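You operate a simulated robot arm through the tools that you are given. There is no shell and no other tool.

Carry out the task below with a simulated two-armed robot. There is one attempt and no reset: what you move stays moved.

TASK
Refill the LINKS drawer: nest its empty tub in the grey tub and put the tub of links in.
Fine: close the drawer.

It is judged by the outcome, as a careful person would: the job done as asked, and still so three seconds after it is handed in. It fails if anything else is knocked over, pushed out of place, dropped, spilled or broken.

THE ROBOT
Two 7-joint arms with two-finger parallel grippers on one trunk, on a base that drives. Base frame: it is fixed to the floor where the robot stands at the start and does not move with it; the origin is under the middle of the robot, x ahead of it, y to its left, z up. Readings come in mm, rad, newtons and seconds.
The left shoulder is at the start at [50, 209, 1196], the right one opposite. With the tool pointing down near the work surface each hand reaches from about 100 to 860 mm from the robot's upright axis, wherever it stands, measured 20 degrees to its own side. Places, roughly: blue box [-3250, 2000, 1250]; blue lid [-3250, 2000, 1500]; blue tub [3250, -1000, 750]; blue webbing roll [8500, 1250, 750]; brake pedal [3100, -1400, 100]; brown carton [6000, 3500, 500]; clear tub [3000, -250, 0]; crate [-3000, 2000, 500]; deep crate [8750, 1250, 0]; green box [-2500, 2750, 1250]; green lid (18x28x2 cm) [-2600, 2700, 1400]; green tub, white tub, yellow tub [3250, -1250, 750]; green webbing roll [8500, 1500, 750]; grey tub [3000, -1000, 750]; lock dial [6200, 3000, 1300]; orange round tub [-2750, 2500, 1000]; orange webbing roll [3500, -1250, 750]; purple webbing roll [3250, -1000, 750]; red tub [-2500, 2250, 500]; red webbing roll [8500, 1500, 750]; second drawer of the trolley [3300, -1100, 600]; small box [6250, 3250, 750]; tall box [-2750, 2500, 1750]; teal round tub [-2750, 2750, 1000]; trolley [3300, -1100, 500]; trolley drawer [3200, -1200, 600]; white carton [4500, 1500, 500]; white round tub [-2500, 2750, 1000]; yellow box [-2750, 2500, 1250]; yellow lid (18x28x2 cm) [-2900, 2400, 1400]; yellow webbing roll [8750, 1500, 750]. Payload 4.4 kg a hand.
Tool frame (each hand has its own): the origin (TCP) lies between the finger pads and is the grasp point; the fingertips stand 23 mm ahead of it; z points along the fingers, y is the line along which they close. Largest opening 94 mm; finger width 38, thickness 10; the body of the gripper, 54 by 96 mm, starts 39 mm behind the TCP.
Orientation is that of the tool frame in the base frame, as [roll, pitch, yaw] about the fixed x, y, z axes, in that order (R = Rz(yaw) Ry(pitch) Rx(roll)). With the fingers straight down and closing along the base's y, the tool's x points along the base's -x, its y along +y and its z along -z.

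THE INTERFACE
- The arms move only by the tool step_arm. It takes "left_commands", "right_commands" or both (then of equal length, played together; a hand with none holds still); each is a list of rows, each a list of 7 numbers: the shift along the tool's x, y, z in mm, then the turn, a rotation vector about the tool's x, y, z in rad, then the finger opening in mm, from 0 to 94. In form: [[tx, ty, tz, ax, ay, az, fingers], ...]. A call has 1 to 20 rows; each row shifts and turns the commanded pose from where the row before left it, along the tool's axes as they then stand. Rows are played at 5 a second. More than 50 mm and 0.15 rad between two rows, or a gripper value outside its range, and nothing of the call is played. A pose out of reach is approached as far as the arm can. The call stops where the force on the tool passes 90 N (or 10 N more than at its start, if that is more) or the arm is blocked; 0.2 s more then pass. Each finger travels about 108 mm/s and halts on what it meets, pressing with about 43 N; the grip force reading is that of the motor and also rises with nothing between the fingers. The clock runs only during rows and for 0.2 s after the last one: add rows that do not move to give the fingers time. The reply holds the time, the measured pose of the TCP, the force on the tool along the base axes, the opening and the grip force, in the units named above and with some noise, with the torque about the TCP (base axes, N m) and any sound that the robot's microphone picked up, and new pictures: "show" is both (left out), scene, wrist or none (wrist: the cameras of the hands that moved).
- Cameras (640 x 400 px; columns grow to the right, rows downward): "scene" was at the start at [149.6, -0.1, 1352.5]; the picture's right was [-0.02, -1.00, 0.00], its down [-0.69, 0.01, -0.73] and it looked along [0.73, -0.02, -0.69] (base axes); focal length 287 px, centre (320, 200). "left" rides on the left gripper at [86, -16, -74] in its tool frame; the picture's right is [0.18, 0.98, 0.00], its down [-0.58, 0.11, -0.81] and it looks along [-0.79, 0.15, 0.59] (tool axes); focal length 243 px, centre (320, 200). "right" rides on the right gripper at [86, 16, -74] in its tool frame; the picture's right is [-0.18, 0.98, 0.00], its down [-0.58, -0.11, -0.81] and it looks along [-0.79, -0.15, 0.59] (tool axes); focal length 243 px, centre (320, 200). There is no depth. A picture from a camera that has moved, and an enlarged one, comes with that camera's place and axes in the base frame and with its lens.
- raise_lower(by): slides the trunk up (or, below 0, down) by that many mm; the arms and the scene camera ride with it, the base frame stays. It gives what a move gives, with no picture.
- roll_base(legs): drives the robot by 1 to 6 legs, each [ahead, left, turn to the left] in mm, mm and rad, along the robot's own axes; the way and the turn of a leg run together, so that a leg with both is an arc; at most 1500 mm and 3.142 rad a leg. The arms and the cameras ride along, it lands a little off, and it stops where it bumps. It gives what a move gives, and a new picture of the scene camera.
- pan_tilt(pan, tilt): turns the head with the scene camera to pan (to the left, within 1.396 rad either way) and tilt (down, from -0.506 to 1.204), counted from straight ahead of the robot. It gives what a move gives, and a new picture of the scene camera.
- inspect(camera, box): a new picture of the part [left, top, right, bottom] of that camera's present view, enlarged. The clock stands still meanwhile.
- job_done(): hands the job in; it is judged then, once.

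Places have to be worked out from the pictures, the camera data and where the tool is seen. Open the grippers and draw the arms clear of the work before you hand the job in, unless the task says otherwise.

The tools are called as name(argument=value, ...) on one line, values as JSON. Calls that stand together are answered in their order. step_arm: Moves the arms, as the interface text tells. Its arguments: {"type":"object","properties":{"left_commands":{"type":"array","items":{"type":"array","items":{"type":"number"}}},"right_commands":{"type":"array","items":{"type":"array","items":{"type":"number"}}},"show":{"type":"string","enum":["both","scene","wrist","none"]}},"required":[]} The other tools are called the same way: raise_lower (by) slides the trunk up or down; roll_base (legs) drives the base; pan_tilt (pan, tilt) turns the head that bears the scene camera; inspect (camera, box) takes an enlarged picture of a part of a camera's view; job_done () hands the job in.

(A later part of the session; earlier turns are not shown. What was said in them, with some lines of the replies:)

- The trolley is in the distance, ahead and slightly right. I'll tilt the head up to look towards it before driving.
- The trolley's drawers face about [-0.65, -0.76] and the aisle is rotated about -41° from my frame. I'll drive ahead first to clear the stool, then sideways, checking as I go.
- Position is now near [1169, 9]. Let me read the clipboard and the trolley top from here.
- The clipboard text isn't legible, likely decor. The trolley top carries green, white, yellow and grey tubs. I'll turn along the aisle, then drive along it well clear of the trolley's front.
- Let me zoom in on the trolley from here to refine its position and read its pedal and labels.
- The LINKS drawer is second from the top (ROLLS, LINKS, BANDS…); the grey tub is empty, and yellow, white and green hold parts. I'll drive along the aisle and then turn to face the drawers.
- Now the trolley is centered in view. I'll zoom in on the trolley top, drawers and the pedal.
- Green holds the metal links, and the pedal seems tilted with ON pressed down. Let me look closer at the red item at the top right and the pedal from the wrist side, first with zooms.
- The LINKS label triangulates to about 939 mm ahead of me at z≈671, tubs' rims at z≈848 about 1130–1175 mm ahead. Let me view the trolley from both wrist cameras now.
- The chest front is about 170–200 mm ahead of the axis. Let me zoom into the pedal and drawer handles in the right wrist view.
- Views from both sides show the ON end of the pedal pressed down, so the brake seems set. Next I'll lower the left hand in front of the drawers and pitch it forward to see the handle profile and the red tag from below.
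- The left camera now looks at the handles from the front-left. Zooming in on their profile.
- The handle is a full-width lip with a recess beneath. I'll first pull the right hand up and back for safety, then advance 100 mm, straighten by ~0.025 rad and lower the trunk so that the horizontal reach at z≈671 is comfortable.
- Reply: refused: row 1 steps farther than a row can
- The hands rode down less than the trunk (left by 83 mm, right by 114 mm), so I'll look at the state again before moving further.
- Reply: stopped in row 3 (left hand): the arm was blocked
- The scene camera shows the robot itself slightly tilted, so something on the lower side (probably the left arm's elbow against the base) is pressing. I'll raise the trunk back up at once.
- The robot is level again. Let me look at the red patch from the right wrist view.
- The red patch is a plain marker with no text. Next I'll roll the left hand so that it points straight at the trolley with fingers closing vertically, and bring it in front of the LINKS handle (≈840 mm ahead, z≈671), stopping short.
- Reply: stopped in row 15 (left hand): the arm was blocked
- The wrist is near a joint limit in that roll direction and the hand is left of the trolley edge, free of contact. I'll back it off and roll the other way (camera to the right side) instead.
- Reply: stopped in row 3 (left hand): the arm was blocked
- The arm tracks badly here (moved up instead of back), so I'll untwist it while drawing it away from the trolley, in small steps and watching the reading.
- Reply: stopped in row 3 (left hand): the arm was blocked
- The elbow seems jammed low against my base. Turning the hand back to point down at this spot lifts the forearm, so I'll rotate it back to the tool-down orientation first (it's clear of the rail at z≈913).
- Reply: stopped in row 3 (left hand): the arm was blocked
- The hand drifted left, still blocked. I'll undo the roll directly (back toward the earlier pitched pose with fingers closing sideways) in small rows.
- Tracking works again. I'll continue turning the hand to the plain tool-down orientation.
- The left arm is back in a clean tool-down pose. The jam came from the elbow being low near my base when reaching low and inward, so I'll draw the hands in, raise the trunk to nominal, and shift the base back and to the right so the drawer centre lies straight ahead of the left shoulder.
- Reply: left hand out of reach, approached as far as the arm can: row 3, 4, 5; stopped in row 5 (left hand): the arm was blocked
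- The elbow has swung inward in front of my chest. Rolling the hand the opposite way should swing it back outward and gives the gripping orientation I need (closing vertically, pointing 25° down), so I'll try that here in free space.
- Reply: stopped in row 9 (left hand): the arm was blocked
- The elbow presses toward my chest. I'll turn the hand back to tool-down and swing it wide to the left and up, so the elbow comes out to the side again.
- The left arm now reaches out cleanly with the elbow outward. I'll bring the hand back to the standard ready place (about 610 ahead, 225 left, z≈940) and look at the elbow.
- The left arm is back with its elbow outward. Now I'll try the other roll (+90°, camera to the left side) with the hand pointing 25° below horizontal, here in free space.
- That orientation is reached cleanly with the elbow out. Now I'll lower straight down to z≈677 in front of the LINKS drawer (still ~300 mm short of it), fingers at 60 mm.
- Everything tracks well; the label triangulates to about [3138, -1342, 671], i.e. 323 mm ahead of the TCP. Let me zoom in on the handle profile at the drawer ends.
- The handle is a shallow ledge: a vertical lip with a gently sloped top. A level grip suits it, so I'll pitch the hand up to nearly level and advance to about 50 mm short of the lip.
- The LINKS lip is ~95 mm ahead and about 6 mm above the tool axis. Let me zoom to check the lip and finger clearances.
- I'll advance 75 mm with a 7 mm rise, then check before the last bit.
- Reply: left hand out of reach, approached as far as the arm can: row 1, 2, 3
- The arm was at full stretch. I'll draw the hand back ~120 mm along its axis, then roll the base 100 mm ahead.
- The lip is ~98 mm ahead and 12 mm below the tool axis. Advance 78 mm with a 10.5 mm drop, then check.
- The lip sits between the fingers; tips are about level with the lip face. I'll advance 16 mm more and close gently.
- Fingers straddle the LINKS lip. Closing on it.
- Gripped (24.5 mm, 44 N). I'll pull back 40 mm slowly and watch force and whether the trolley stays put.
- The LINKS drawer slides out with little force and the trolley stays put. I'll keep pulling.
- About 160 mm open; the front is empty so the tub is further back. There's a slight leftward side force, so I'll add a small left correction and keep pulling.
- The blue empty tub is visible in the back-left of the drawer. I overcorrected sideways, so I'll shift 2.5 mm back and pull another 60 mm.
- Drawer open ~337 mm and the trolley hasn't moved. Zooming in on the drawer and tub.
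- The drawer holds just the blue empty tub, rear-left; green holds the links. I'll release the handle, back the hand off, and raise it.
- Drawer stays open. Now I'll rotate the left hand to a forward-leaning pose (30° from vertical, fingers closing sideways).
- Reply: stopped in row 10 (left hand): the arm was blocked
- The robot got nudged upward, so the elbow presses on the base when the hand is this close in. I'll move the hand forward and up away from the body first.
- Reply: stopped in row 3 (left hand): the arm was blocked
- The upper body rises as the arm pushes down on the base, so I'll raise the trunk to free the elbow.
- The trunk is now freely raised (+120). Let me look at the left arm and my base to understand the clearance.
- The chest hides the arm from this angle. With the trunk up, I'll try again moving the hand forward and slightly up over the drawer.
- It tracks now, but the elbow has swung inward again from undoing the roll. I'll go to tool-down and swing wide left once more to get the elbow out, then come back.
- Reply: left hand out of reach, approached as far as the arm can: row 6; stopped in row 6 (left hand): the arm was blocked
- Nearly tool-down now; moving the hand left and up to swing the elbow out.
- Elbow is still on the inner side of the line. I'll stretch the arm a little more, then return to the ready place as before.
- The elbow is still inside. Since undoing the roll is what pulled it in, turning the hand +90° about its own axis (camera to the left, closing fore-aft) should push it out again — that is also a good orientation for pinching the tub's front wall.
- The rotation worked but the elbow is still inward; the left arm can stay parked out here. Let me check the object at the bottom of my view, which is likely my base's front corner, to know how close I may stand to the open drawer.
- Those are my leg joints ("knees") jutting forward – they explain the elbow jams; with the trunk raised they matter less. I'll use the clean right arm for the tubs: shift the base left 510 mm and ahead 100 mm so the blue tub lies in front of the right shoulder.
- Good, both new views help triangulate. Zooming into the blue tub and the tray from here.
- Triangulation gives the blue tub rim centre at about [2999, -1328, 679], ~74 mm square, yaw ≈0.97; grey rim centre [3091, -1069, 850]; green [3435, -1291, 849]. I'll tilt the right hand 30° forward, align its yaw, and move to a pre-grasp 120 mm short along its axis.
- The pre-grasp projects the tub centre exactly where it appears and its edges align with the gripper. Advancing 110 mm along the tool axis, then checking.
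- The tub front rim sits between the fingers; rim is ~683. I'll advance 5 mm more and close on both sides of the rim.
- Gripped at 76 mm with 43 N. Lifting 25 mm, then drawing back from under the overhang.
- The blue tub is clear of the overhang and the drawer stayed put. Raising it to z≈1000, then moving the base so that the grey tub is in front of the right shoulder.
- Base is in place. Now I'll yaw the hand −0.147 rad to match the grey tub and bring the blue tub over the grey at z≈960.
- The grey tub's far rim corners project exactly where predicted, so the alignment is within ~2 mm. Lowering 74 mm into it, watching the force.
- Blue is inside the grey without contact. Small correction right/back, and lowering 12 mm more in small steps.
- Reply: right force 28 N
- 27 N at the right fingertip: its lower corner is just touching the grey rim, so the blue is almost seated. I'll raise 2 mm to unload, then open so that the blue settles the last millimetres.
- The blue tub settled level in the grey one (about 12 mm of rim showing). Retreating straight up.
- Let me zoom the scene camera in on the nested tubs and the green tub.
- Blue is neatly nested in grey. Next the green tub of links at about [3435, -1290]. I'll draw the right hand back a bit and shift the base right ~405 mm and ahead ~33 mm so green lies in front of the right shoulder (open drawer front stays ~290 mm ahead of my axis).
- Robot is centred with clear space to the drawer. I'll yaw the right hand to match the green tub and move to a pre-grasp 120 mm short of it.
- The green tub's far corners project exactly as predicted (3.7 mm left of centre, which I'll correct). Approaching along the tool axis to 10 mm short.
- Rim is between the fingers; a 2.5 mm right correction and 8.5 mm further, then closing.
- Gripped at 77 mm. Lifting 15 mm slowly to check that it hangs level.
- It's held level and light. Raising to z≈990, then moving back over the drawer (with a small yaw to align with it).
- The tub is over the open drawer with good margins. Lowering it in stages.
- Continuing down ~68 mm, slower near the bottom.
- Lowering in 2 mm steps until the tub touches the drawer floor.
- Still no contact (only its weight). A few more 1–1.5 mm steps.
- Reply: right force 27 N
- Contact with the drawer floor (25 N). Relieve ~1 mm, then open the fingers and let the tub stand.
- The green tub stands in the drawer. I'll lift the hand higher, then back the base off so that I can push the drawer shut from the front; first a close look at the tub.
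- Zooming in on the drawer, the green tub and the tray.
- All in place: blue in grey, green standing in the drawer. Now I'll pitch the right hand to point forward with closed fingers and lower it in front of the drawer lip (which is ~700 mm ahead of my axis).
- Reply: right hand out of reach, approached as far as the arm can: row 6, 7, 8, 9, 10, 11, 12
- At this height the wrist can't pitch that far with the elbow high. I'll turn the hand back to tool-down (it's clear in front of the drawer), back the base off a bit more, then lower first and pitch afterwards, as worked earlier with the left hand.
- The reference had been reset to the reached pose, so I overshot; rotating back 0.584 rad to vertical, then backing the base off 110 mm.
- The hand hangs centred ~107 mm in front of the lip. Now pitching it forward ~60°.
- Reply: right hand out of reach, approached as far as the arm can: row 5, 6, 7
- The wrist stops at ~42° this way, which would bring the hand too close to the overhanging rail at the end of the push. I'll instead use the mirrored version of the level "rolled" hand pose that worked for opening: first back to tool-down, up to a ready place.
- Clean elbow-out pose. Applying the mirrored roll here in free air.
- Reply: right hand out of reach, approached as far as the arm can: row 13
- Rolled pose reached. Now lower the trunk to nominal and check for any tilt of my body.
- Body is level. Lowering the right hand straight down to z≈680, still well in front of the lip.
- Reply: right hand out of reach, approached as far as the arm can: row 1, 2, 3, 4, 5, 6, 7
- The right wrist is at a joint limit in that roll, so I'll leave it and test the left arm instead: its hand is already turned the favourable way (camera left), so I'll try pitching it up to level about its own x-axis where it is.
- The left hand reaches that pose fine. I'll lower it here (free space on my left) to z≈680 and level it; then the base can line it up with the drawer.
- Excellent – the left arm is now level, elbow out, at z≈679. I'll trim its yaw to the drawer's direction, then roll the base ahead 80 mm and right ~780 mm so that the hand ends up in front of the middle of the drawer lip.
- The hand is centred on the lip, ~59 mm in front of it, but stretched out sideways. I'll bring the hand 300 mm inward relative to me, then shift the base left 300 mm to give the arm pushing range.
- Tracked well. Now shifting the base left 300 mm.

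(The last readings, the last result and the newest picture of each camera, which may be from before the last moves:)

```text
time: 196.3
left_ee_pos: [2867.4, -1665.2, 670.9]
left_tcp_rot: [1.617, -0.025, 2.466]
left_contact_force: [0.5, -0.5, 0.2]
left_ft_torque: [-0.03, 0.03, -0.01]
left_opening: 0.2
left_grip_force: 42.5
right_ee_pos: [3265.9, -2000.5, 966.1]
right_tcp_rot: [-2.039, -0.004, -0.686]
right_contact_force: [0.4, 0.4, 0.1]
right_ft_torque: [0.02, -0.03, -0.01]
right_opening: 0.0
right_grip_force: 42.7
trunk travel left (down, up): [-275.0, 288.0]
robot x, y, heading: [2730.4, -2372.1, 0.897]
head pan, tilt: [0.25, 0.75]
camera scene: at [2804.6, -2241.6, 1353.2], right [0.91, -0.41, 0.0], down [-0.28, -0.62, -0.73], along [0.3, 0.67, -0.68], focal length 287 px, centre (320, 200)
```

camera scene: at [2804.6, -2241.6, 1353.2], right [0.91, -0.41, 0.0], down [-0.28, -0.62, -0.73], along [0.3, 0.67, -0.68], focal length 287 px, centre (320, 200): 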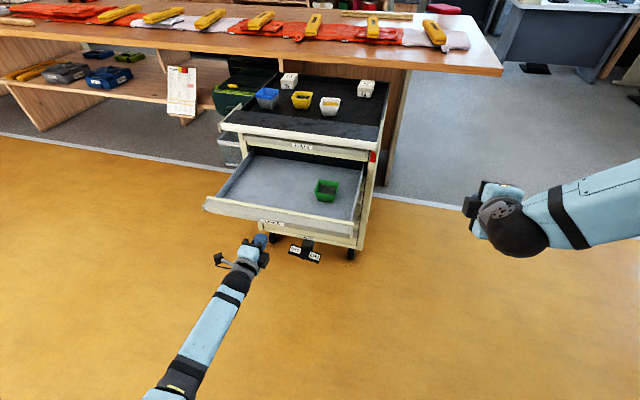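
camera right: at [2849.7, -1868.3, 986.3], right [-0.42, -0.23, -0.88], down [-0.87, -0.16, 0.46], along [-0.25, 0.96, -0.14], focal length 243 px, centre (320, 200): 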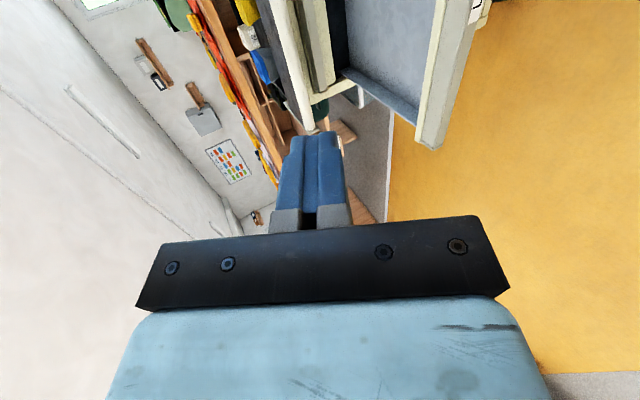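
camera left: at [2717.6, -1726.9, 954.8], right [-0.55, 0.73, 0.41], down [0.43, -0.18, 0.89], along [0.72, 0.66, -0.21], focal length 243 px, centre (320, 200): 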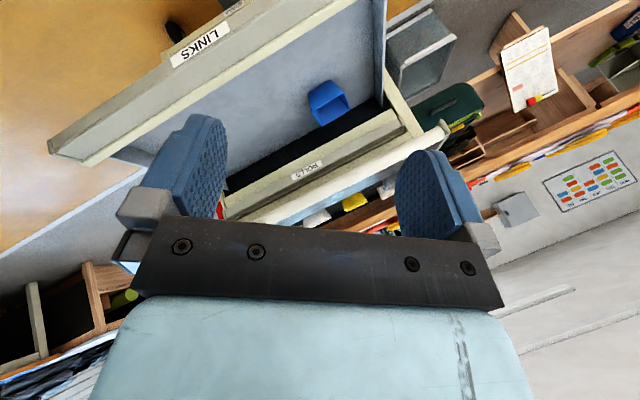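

The hand faces the middle of the lip, 61 mm short of it. Rolling 45 mm ahead, then touching and pushing slowly with the arm first.

roll_base(legs=[[45, 0, 0.004]])

step_arm(left_commands=[[0, 3, 6, 0, 0, 0, 0], [0, 0, 6, 0, 0, 0, 0], [0, 0, 6, 0, 0, 0, 0], [0, 0, 6, 0, 0, 0, 0], [0, 0, 6, 0, 0, 0, 0], [0, 0, 0, 0, 0, 0, 0]])

```text
time: 197.2
left_ee_pos: [2892.2, -1629.4, 669.0]
left_tcp_rot: [1.618, -0.026, 2.47]
left_contact_force: [0.2, 0.4, -0.1]
left_ft_torque: [-0.01, 0.02, 0.0]
left_opening: 0.0
left_grip_force: 42.4
right_ee_pos: [3295.0, -1961.9, 966.4]
right_tcp_rot: [-2.039, -0.003, -0.682]
right_contact_force: [-0.5, 0.0, -1.0]
right_ft_torque: [0.02, -0.03, -0.01]
right_opening: 0.0
right_grip_force: 42.3
trunk travel left (down, up): [-275.0, 288.0]
robot x, y, heading: [2755.4, -2335.1, 0.906]
head pan, tilt: [0.25, 0.75]
camera scene: at [2832.7, -2205.1, 1353.0], right [0.91, -0.41, 0.0], down [-0.28, -0.62, -0.73], along [0.3, 0.67, -0.68], focal length 287 px, centre (320, 200)
```

scene: 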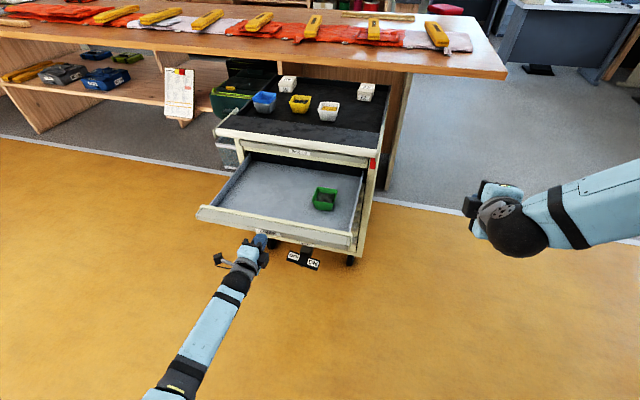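

```text
time: 198.7
left_ee_pos: [2909.1, -1607.0, 671.9]
left_tcp_rot: [1.616, -0.028, 2.47]
left_contact_force: [0.2, -0.3, -0.7]
left_ft_torque: [-0.01, 0.01, 0.01]
left_opening: 0.1
left_grip_force: 42.6
right_ee_pos: [3293.6, -1962.6, 966.6]
right_tcp_rot: [-2.037, -0.002, -0.682]
right_contact_force: [-0.6, 0.3, -0.6]
right_ft_torque: [0.01, 0.01, 0.03]
right_opening: 0.2
right_grip_force: 42.5
trunk travel left (down, up): [-275.0, 288.0]
robot x, y, heading: [2756.2, -2338.4, 0.906]
head pan, tilt: [0.25, 0.75]
camera scene: at [2831.8, -2206.1, 1353.2], right [0.91, -0.41, 0.0], down [-0.28, -0.62, -0.73], along [0.3, 0.67, -0.68], focal length 287 px, centre (320, 200)
camera left: at [2795.3, -1611.1, 661.8], right [-0.1, 0.13, 0.99], down [-0.04, -0.99, 0.13], along [0.99, -0.03, 0.1], focal length 243 px, centre (320, 200)
```

scene: 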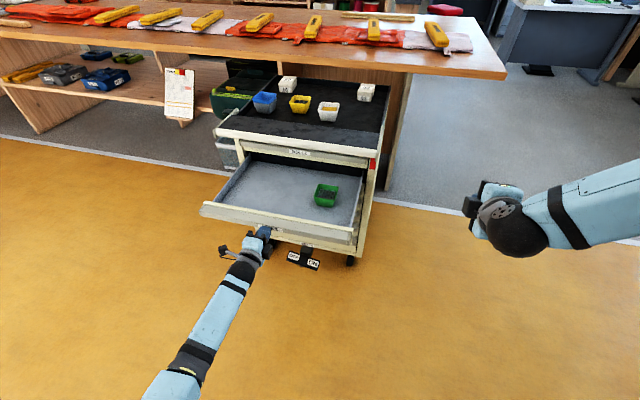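
left: 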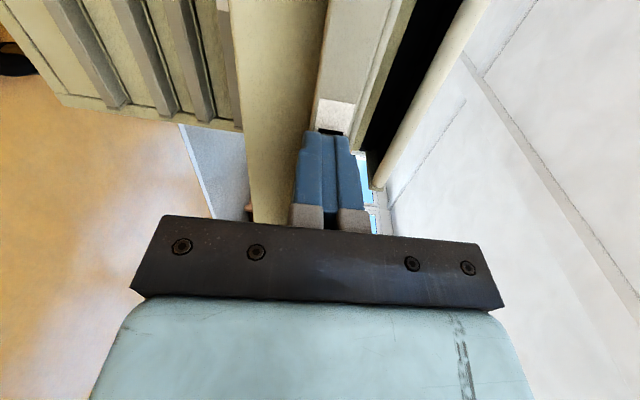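

Contact is made and the drawer already follows. The fingertips sit ~8 mm low on the lip, so I'll back off 5 mm, rise 6 mm, and push on gently.

step_arm(left_commands=[[0, 0, -6, 0, 0, 0, 0], [0, 6.5, 0, 0, 0, 0, 0], [0, 0, 6, 0, 0, 0, 0], [0, 0, 8, 0, 0, 0, 0], [0, 0, 8, 0, 0, 0, 0], [0, 0, 8, 0, 0, 0, 0], [0, 0, 0, 0, 0, 0, 0]])

```text
time: 200.2
left_ee_pos: [2925.8, -1589.3, 678.5]
left_tcp_rot: [1.616, -0.026, 2.47]
left_contact_force: [-0.3, -1.2, 0.6]
left_ft_torque: [0.04, 0.0, 0.01]
left_opening: 0.2
left_grip_force: 42.7
right_ee_pos: [3294.3, -1963.3, 966.3]
right_tcp_rot: [-2.039, -0.003, -0.68]
right_contact_force: [-0.1, 0.3, 0.8]
right_ft_torque: [-0.01, -0.05, 0.01]
right_opening: 0.0
right_grip_force: 42.7
trunk travel left (down, up): [-275.0, 288.0]
robot x, y, heading: [2750.7, -2331.4, 0.901]
head pan, tilt: [0.25, 0.75]
camera scene: at [2831.8, -2206.3, 1353.2], right [0.91, -0.41, 0.0], down [-0.28, -0.62, -0.73], along [0.3, 0.67, -0.68], focal length 287 px, centre (320, 200)
camera left: at [2811.3, -1593.2, 667.2], right [-0.1, 0.13, 0.99], down [-0.04, -0.99, 0.13], along [0.99, -0.03, 0.1], focal length 243 px, centre (320, 200)
```

scene: 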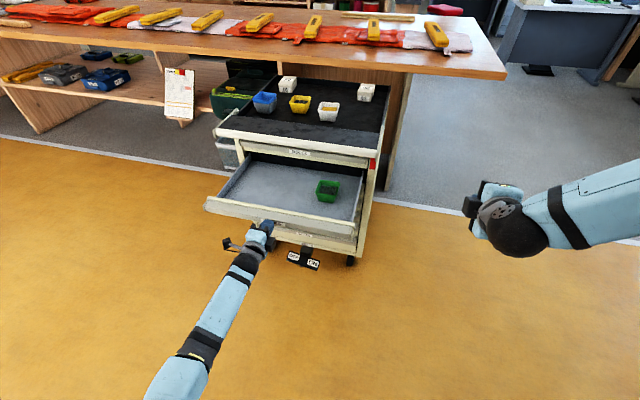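
left: 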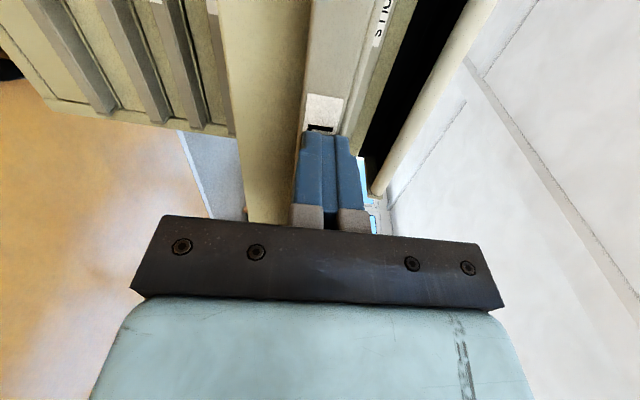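

The drawer moves freely (force ≈1 N). I'll push ~150 mm by rolling the base ahead in short legs.

roll_base(legs=[[50, 0, 0], [50, 0, 0], [50, 0, 0]])

step_arm(left_commands=[[0, 0, 0, 0, 0, 0, 0]])

```text
time: 202.2
left_ee_pos: [3019.9, -1472.7, 676.6]
left_tcp_rot: [1.618, -0.026, 2.469]
left_contact_force: [-0.2, 0.4, -0.6]
left_ft_torque: [0.0, -0.02, 0.02]
left_opening: 0.0
left_grip_force: 42.9
right_ee_pos: [3387.3, -1845.4, 966.1]
right_tcp_rot: [-2.04, -0.003, -0.682]
right_contact_force: [0.8, 0.9, -1.2]
right_ft_torque: [0.04, 0.02, 0.0]
right_opening: 0.4
right_grip_force: 42.2
trunk travel left (down, up): [-275.0, 288.0]
robot x, y, heading: [2851.3, -2223.6, 0.904]
head pan, tilt: [0.25, 0.75]
camera scene: at [2925.7, -2087.9, 1352.9], right [0.91, -0.41, 0.0], down [-0.28, -0.62, -0.73], along [0.3, 0.67, -0.68], focal length 287 px, centre (320, 200)
```

scene: 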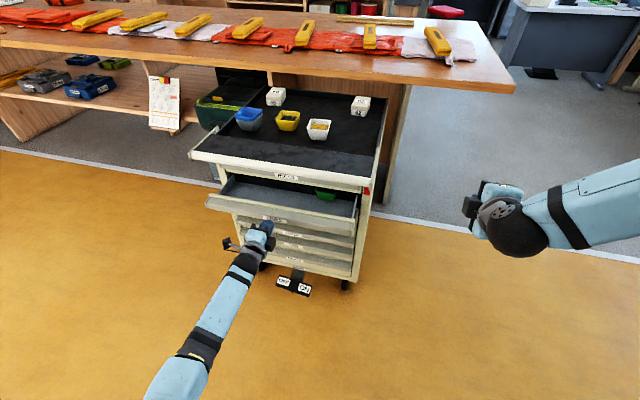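

```text
time: 202.6
left_ee_pos: [3018.7, -1472.2, 678.1]
left_tcp_rot: [1.619, -0.025, 2.469]
left_contact_force: [0.1, 0.3, -0.3]
left_ft_torque: [-0.01, -0.02, -0.01]
left_opening: 0.2
left_grip_force: 43.4
right_ee_pos: [3386.9, -1845.5, 967.1]
right_tcp_rot: [-2.039, -0.003, -0.682]
right_contact_force: [0.6, 0.6, -0.9]
right_ft_torque: [0.0, -0.01, 0.02]
right_opening: 0.0
right_grip_force: 42.7
trunk travel left (down, up): [-275.0, 288.0]
robot x, y, heading: [2848.9, -2220.9, 0.906]
head pan, tilt: [0.25, 0.75]
camera scene: at [2924.8, -2089.0, 1353.1], right [0.91, -0.41, 0.0], down [-0.28, -0.62, -0.73], along [0.3, 0.67, -0.68], focal length 287 px, centre (320, 200)
camera left: at [2904.7, -1476.2, 667.0], right [-0.09, 0.13, 0.99], down [-0.04, -0.99, 0.13], along [0.99, -0.03, 0.1], focal length 243 px, centre (320, 200)
```

scene: 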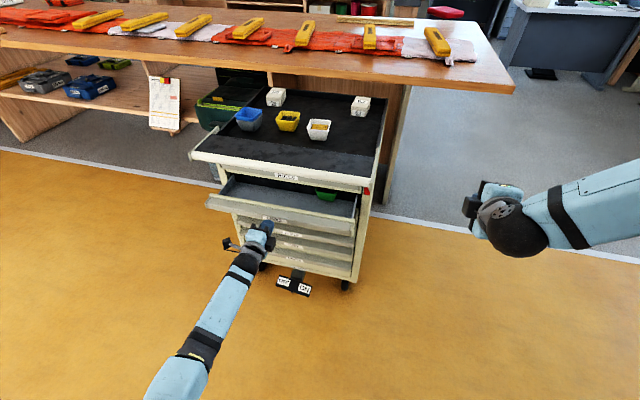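
left: 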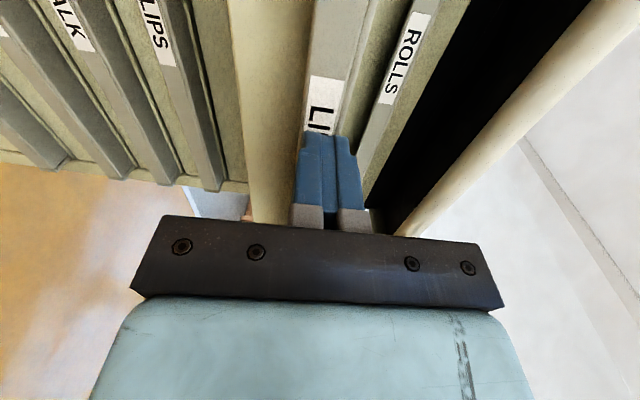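

About 153 mm to go. One more 60 mm base leg, then the rest by arm with force watching.

roll_base(legs=[[60, 0, 0]])

step_arm(left_commands=[[0, 0, 8, 0, 0, 0, 0], [0, 0, 8, 0, 0, 0, 0], [0, 0, 8, 0, 0, 0, 0], [0, 0, 8, 0, 0, 0, 0], [0, 0, 8, 0, 0, 0, 0], [0, 0, 0, 0, 0, 0, 0]])

```text
time: 203.6
left_ee_pos: [3056.3, -1424.8, 676.7]
left_tcp_rot: [1.617, -0.027, 2.468]
left_contact_force: [0.1, 1.4, -0.8]
left_ft_torque: [0.02, 0.02, -0.03]
left_opening: 0.0
left_grip_force: 42.6
right_ee_pos: [3424.2, -1799.0, 966.3]
right_tcp_rot: [-2.039, -0.004, -0.683]
right_contact_force: [0.2, 0.0, 0.1]
right_ft_torque: [0.0, 0.0, 0.0]
right_opening: 0.0
right_grip_force: 42.1
trunk travel left (down, up): [-275.0, 288.0]
robot x, y, heading: [2889.7, -2169.7, 0.894]
head pan, tilt: [0.25, 0.75]
camera scene: at [2962.7, -2041.1, 1353.0], right [0.91, -0.41, 0.0], down [-0.28, -0.62, -0.73], along [0.3, 0.67, -0.68], focal length 287 px, centre (320, 200)
```

scene: 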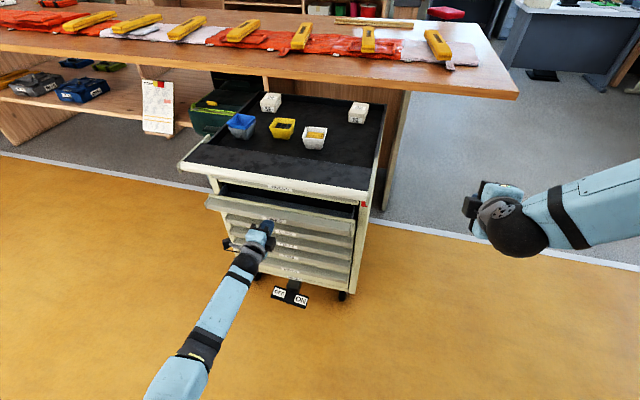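

```text
time: 205.0
left_ee_pos: [3080.9, -1392.1, 676.0]
left_tcp_rot: [1.618, -0.028, 2.468]
left_contact_force: [1.1, -0.1, -0.9]
left_ft_torque: [0.0, -0.01, 0.0]
left_opening: 0.0
left_grip_force: 42.1
right_ee_pos: [3424.7, -1799.4, 967.3]
right_tcp_rot: [-2.039, -0.003, -0.683]
right_contact_force: [0.7, 0.3, -0.7]
right_ft_torque: [-0.04, 0.03, 0.02]
right_opening: 0.0
right_grip_force: 42.1
trunk travel left (down, up): [-275.0, 288.0]
robot x, y, heading: [2886.1, -2173.5, 0.898]
head pan, tilt: [0.25, 0.75]
camera scene: at [2961.9, -2042.1, 1353.2], right [0.91, -0.41, 0.0], down [-0.28, -0.62, -0.73], along [0.3, 0.67, -0.68], focal length 287 px, centre (320, 200)
camera left: at [2966.0, -1397.8, 665.0], right [-0.09, 0.13, 0.99], down [-0.04, -0.99, 0.13], along [0.99, -0.03, 0.1], focal length 243 px, centre (320, 200)
```

scene: 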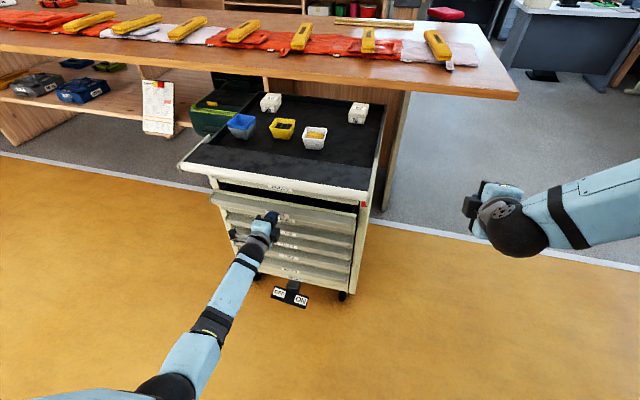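
left: 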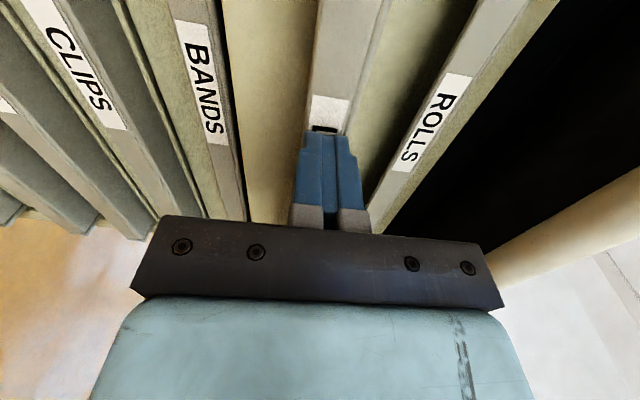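

~52 mm left. Pushing 40 mm more, slowly.

step_arm(left_commands=[[0, 0, 7, 0, 0, 0, 0], [0, 0, 7, 0, 0, 0, 0], [0, 0, 7, 0, 0, 0, 0], [0, 0, 7, 0, 0, 0, 0], [0, 0, 6, 0, 0, 0, 0], [0, 0, 6, 0, 0, 0, 0], [0, 0, 0, 0, 0, 0, 0]])

```text
time: 206.6
left_ee_pos: [3106.1, -1362.8, 673.0]
left_tcp_rot: [1.619, -0.026, 2.467]
left_contact_force: [0.4, 0.8, 0.1]
left_ft_torque: [-0.01, 0.01, 0.01]
left_opening: 0.0
left_grip_force: 42.4
right_ee_pos: [3424.5, -1799.5, 967.5]
right_tcp_rot: [-2.04, -0.003, -0.681]
right_contact_force: [-0.2, 0.6, 0.3]
right_ft_torque: [0.0, -0.01, 0.01]
right_opening: 0.2
right_grip_force: 42.0
trunk travel left (down, up): [-275.0, 288.0]
robot x, y, heading: [2887.8, -2171.4, 0.9]
head pan, tilt: [0.25, 0.75]
camera scene: at [2961.9, -2042.1, 1353.2], right [0.91, -0.41, 0.0], down [-0.28, -0.62, -0.73], along [0.3, 0.67, -0.68], focal length 287 px, centre (320, 200)
camera left: at [2991.9, -1366.7, 663.3], right [-0.1, 0.13, 0.99], down [-0.04, -0.99, 0.13], along [0.99, -0.03, 0.1], focal length 243 px, centre (320, 200)
```

scene: 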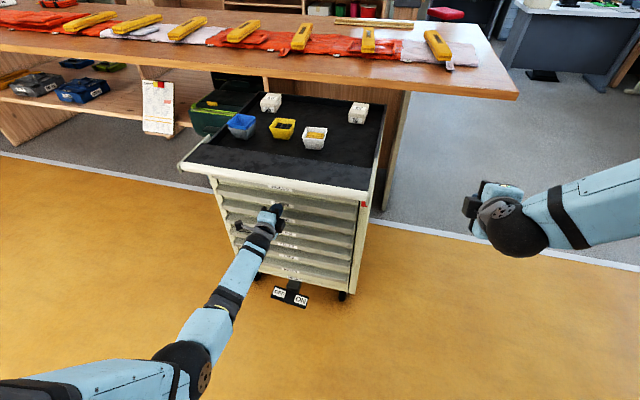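
left: 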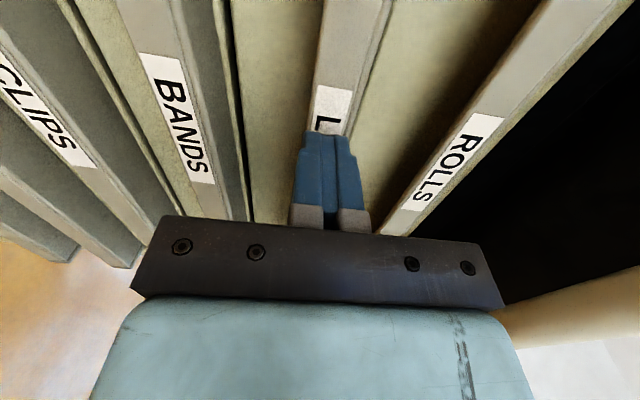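

~13 mm remain. Small 3 mm steps now.

step_arm(left_commands=[[0, 0, 3, 0, 0, 0, 0], [0, 0, 3, 0, 0, 0, 0], [0, 0, 3, 0, 0, 0, 0], [0, 0, 0, 0, 0, 0, 0]], show="wrist")

```text
time: 207.6
left_ee_pos: [3111.5, -1356.7, 673.4]
left_tcp_rot: [1.618, -0.026, 2.468]
left_contact_force: [-7.7, -11.7, -0.2]
left_ft_torque: [0.12, -0.04, 0.06]
left_opening: 0.2
left_grip_force: 41.9
right_ee_pos: [3422.9, -1799.0, 968.0]
right_tcp_rot: [-2.039, -0.005, -0.68]
right_contact_force: [0.4, 0.5, 0.5]
right_ft_torque: [-0.02, -0.01, 0.01]
right_opening: 0.2
right_grip_force: 42.3
trunk travel left (down, up): [-275.0, 288.0]
robot x, y, heading: [2890.1, -2171.9, 0.898]
head pan, tilt: [0.25, 0.75]
camera left: at [2996.8, -1360.7, 662.8], right [-0.09, 0.13, 0.99], down [-0.04, -0.99, 0.13], along [0.99, -0.03, 0.1], focal length 243 px, centre (320, 200)
```

left: 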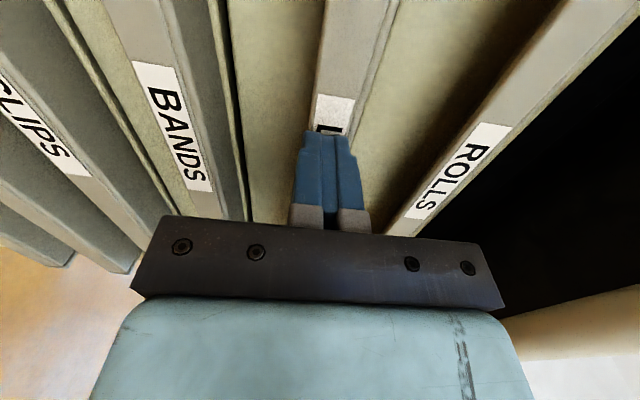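

14 N of resistance now, about where the closed position should be. One more small push to confirm it's fully home.

step_arm(left_commands=[[0, 0, 2, 0, 0, 0, 0], [0, 0, 1.5, 0, 0, 0, 0], [0, 0, 0, 0, 0, 0, 0]], show="scene")

inspect(camera="scene", box=[170, 150, 400, 310])

```text
time: 208.4
left_ee_pos: [3111.8, -1355.7, 673.0]
left_tcp_rot: [1.618, -0.026, 2.468]
left_contact_force: [-32.5, -51.6, 0.0]
left_ft_torque: [0.4, -0.17, 0.14]
left_opening: 0.0
left_grip_force: 41.9
right_ee_pos: [3422.3, -1799.8, 970.4]
right_tcp_rot: [-2.035, -0.003, -0.683]
right_contact_force: [-0.4, 0.0, -0.2]
right_ft_torque: [0.03, 0.01, 0.01]
right_opening: 0.4
right_grip_force: 41.9
trunk travel left (down, up): [-275.0, 288.0]
robot x, y, heading: [2883.6, -2173.1, 0.903]
head pan, tilt: [0.25, 0.75]
camera scene: at [2959.4, -2046.0, 1353.7], right [0.91, -0.41, 0.0], down [-0.28, -0.62, -0.73], along [0.3, 0.67, -0.68], focal length 287 px, centre (320, 200)
```

scene: 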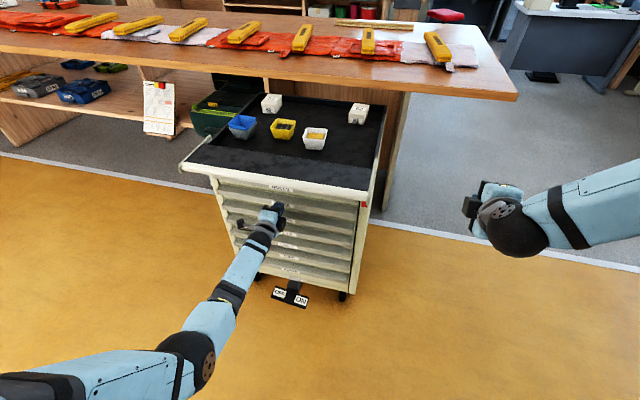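

```text
2.50 times, centred on (285, 230) of scene
camera zoom: at [2959.4, -2046.0, 1353.7], right [0.91, -0.41, 0.0], down [-0.28, -0.62, -0.73], along [0.3, 0.67, -0.68], focal length 718 px, centre (408, 125)
```

zoom: 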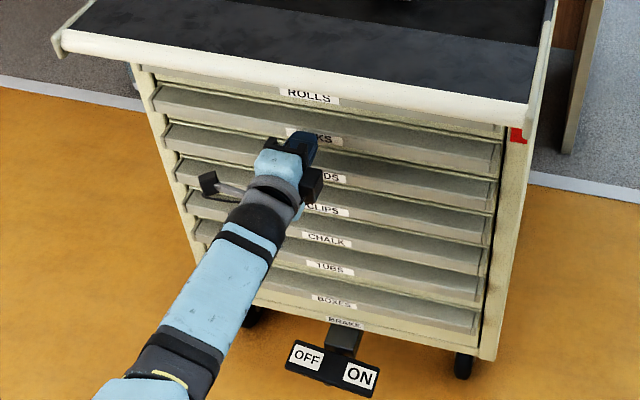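

Hard stop (61 N with no further travel) and the LINKS handle is flush with the others: drawer closed. Backing the hand away.

step_arm(left_commands=[[0, 0, -5, 0, 0, 0, 0], [0, 0, -10, 0, 0, 0, 0], [0, 0, -25, 0, 0, 0, 0], [0, 0, -35, 0, 0, 0, 0], [0, 0, -35, 0, 0, 0, 0], [0, 0, 0, 0, 0, 0, 20], [0, 0, 0, 0, 0, 0, 60]])

```text
time: 210.0
left_ee_pos: [3046.9, -1437.9, 679.1]
left_tcp_rot: [1.616, -0.027, 2.467]
left_contact_force: [0.2, -1.4, -0.2]
left_ft_torque: [-0.03, -0.03, -0.02]
left_opening: 60.3
left_grip_force: 0.0
right_ee_pos: [3423.8, -1800.2, 966.9]
right_tcp_rot: [-2.038, -0.004, -0.684]
right_contact_force: [-0.1, -0.6, 0.5]
right_ft_torque: [0.0, -0.02, 0.04]
right_opening: 0.0
right_grip_force: 42.3
trunk travel left (down, up): [-275.0, 288.0]
robot x, y, heading: [2887.9, -2173.9, 0.898]
head pan, tilt: [0.25, 0.75]
camera scene: at [2961.7, -2042.3, 1353.2], right [0.91, -0.41, 0.0], down [-0.28, -0.62, -0.73], along [0.3, 0.67, -0.68], focal length 287 px, centre (320, 200)
camera left: at [2932.0, -1441.5, 668.6], right [-0.1, 0.13, 0.99], down [-0.04, -0.99, 0.13], along [0.99, -0.03, 0.1], focal length 243 px, centre (320, 200)
```

scene: 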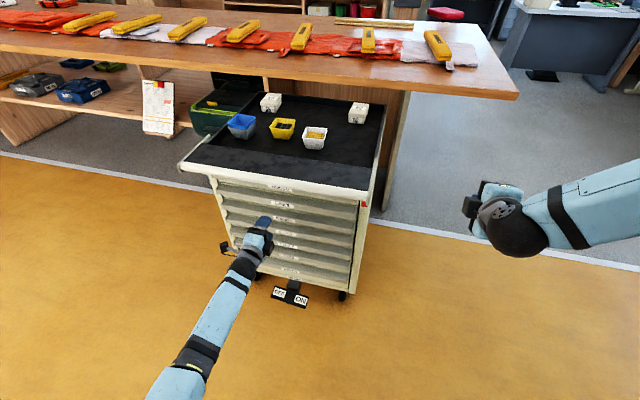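
left: 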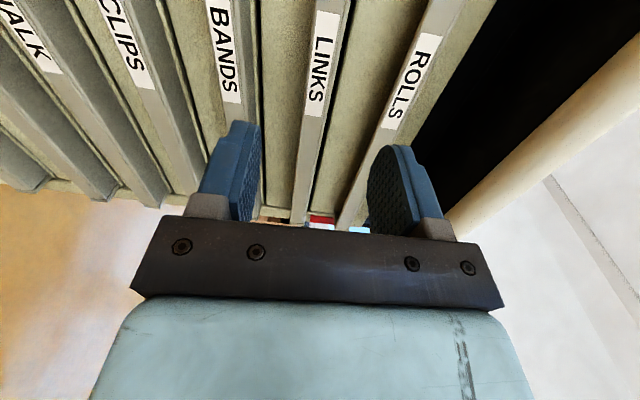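

The hand is clear and the drawer stays closed. Backing the base off 300 mm, opening both grippers, then a final check.

roll_base(legs=[[-300, 0, 0]])

step_arm(left_commands=[[0, 0, 0, 0, 0, 0, 94], [0, 0, 0, 0, 0, 0, 94], [0, 0, 0, 0, 0, 0, 94]], right_commands=[[0, 0, 0, 0, 0, 0, 60], [0, 0, 0, 0, 0, 0, 94], [0, 0, 0, 0, 0, 0, 94]], show="scene")

inspect(camera="scene", box=[190, 70, 400, 290])

```text
time: 212.0
left_ee_pos: [2861.8, -1673.2, 678.9]
left_tcp_rot: [1.616, -0.025, 2.464]
left_contact_force: [0.2, 0.5, 0.1]
left_ft_torque: [0.0, 0.02, -0.03]
left_opening: 59.9
left_grip_force: 0.1
right_ee_pos: [3238.0, -2037.2, 966.7]
right_tcp_rot: [-2.04, -0.004, -0.686]
right_contact_force: [0.0, 0.2, 0.6]
right_ft_torque: [0.04, 0.0, 0.0]
right_opening: 0.0
right_grip_force: 41.9
trunk travel left (down, up): [-275.0, 288.0]
robot x, y, heading: [2699.2, -2408.7, 0.9]
head pan, tilt: [0.25, 0.75]
camera scene: at [2774.9, -2278.3, 1353.3], right [0.91, -0.41, 0.0], down [-0.28, -0.62, -0.73], along [0.3, 0.67, -0.68], focal length 287 px, centre (320, 200)
```

scene: 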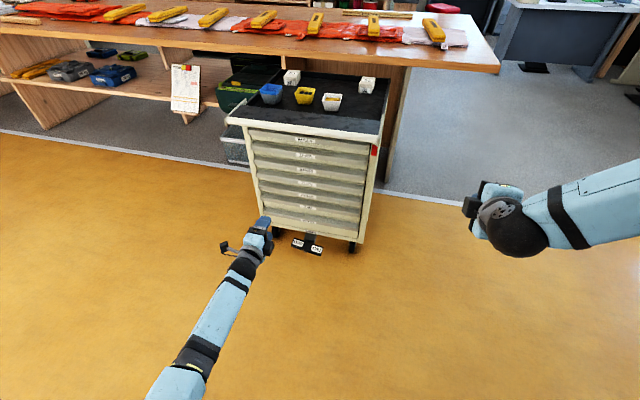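

```text
time: 212.8
left_ee_pos: [2863.7, -1672.8, 679.1]
left_tcp_rot: [1.618, -0.026, 2.464]
left_contact_force: [-0.4, -0.3, 0.4]
left_ft_torque: [0.05, 0.02, 0.01]
left_opening: 93.9
left_grip_force: 0.1
right_ee_pos: [3237.6, -2036.9, 966.8]
right_tcp_rot: [-2.038, -0.005, -0.686]
right_contact_force: [0.1, -0.1, 0.1]
right_ft_torque: [-0.03, 0.02, 0.0]
right_opening: 94.1
right_grip_force: 0.1
trunk travel left (down, up): [-275.0, 288.0]
robot x, y, heading: [2701.3, -2407.1, 0.893]
head pan, tilt: [0.25, 0.75]
camera scene: at [2775.3, -2277.8, 1353.2], right [0.91, -0.41, 0.0], down [-0.28, -0.62, -0.73], along [0.3, 0.67, -0.68], focal length 287 px, centre (320, 200)
```

scene: 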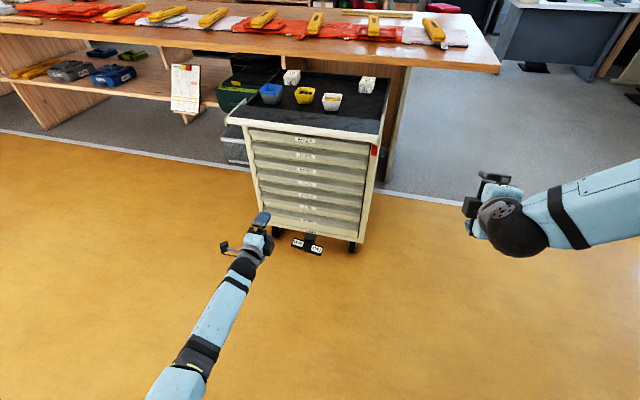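

```text
1.82 times, centred on (295, 180) of scene
camera zoom: at [2775.3, -2277.8, 1353.2], right [0.91, -0.41, 0.0], down [-0.28, -0.62, -0.73], along [0.3, 0.67, -0.68], focal length 522 px, centre (366, 236)
```

zoom: 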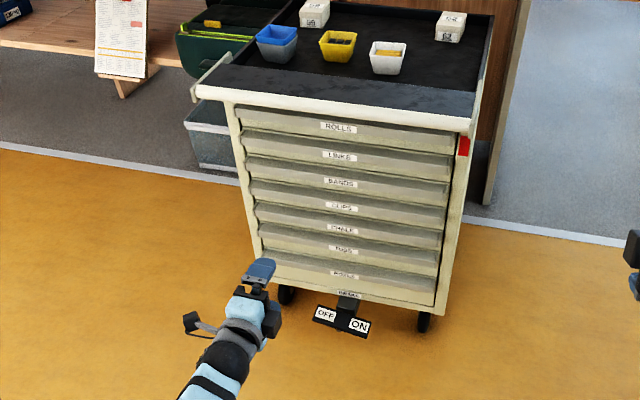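

Everything checks out. The blue tub is nested in the grey one, the green tub of links is in the LINKS drawer, and the drawer is shut flush with the others. The trolley hasn't moved and its brake is still ON; both grippers are open and clear. Handing in.

job_done()

```text
The job is handed in.
```

The LINKS drawer is refilled and closed, and I've handed the job in.

- **Empty tub:** the blue tub that was in the drawer is nested level in the grey tub on top of the trolley.
- **Links:** the green tub of links stands in the LINKS drawer, towards the right side. I set it down until it touched the drawer floor before letting go.
- **Drawer:** it is pushed fully home against its stop, and its handle is flush with the other drawers.
- **Trolley:** it didn't visibly move, and its brake pedal still shows ON. The yellow and white tubs and the two numbered blocks (59 and 62) are where they were.

Both grippers are open and clear of the trolley. While finding a workable reach, my left elbow pressed against my own body a few times. It touched nothing else.
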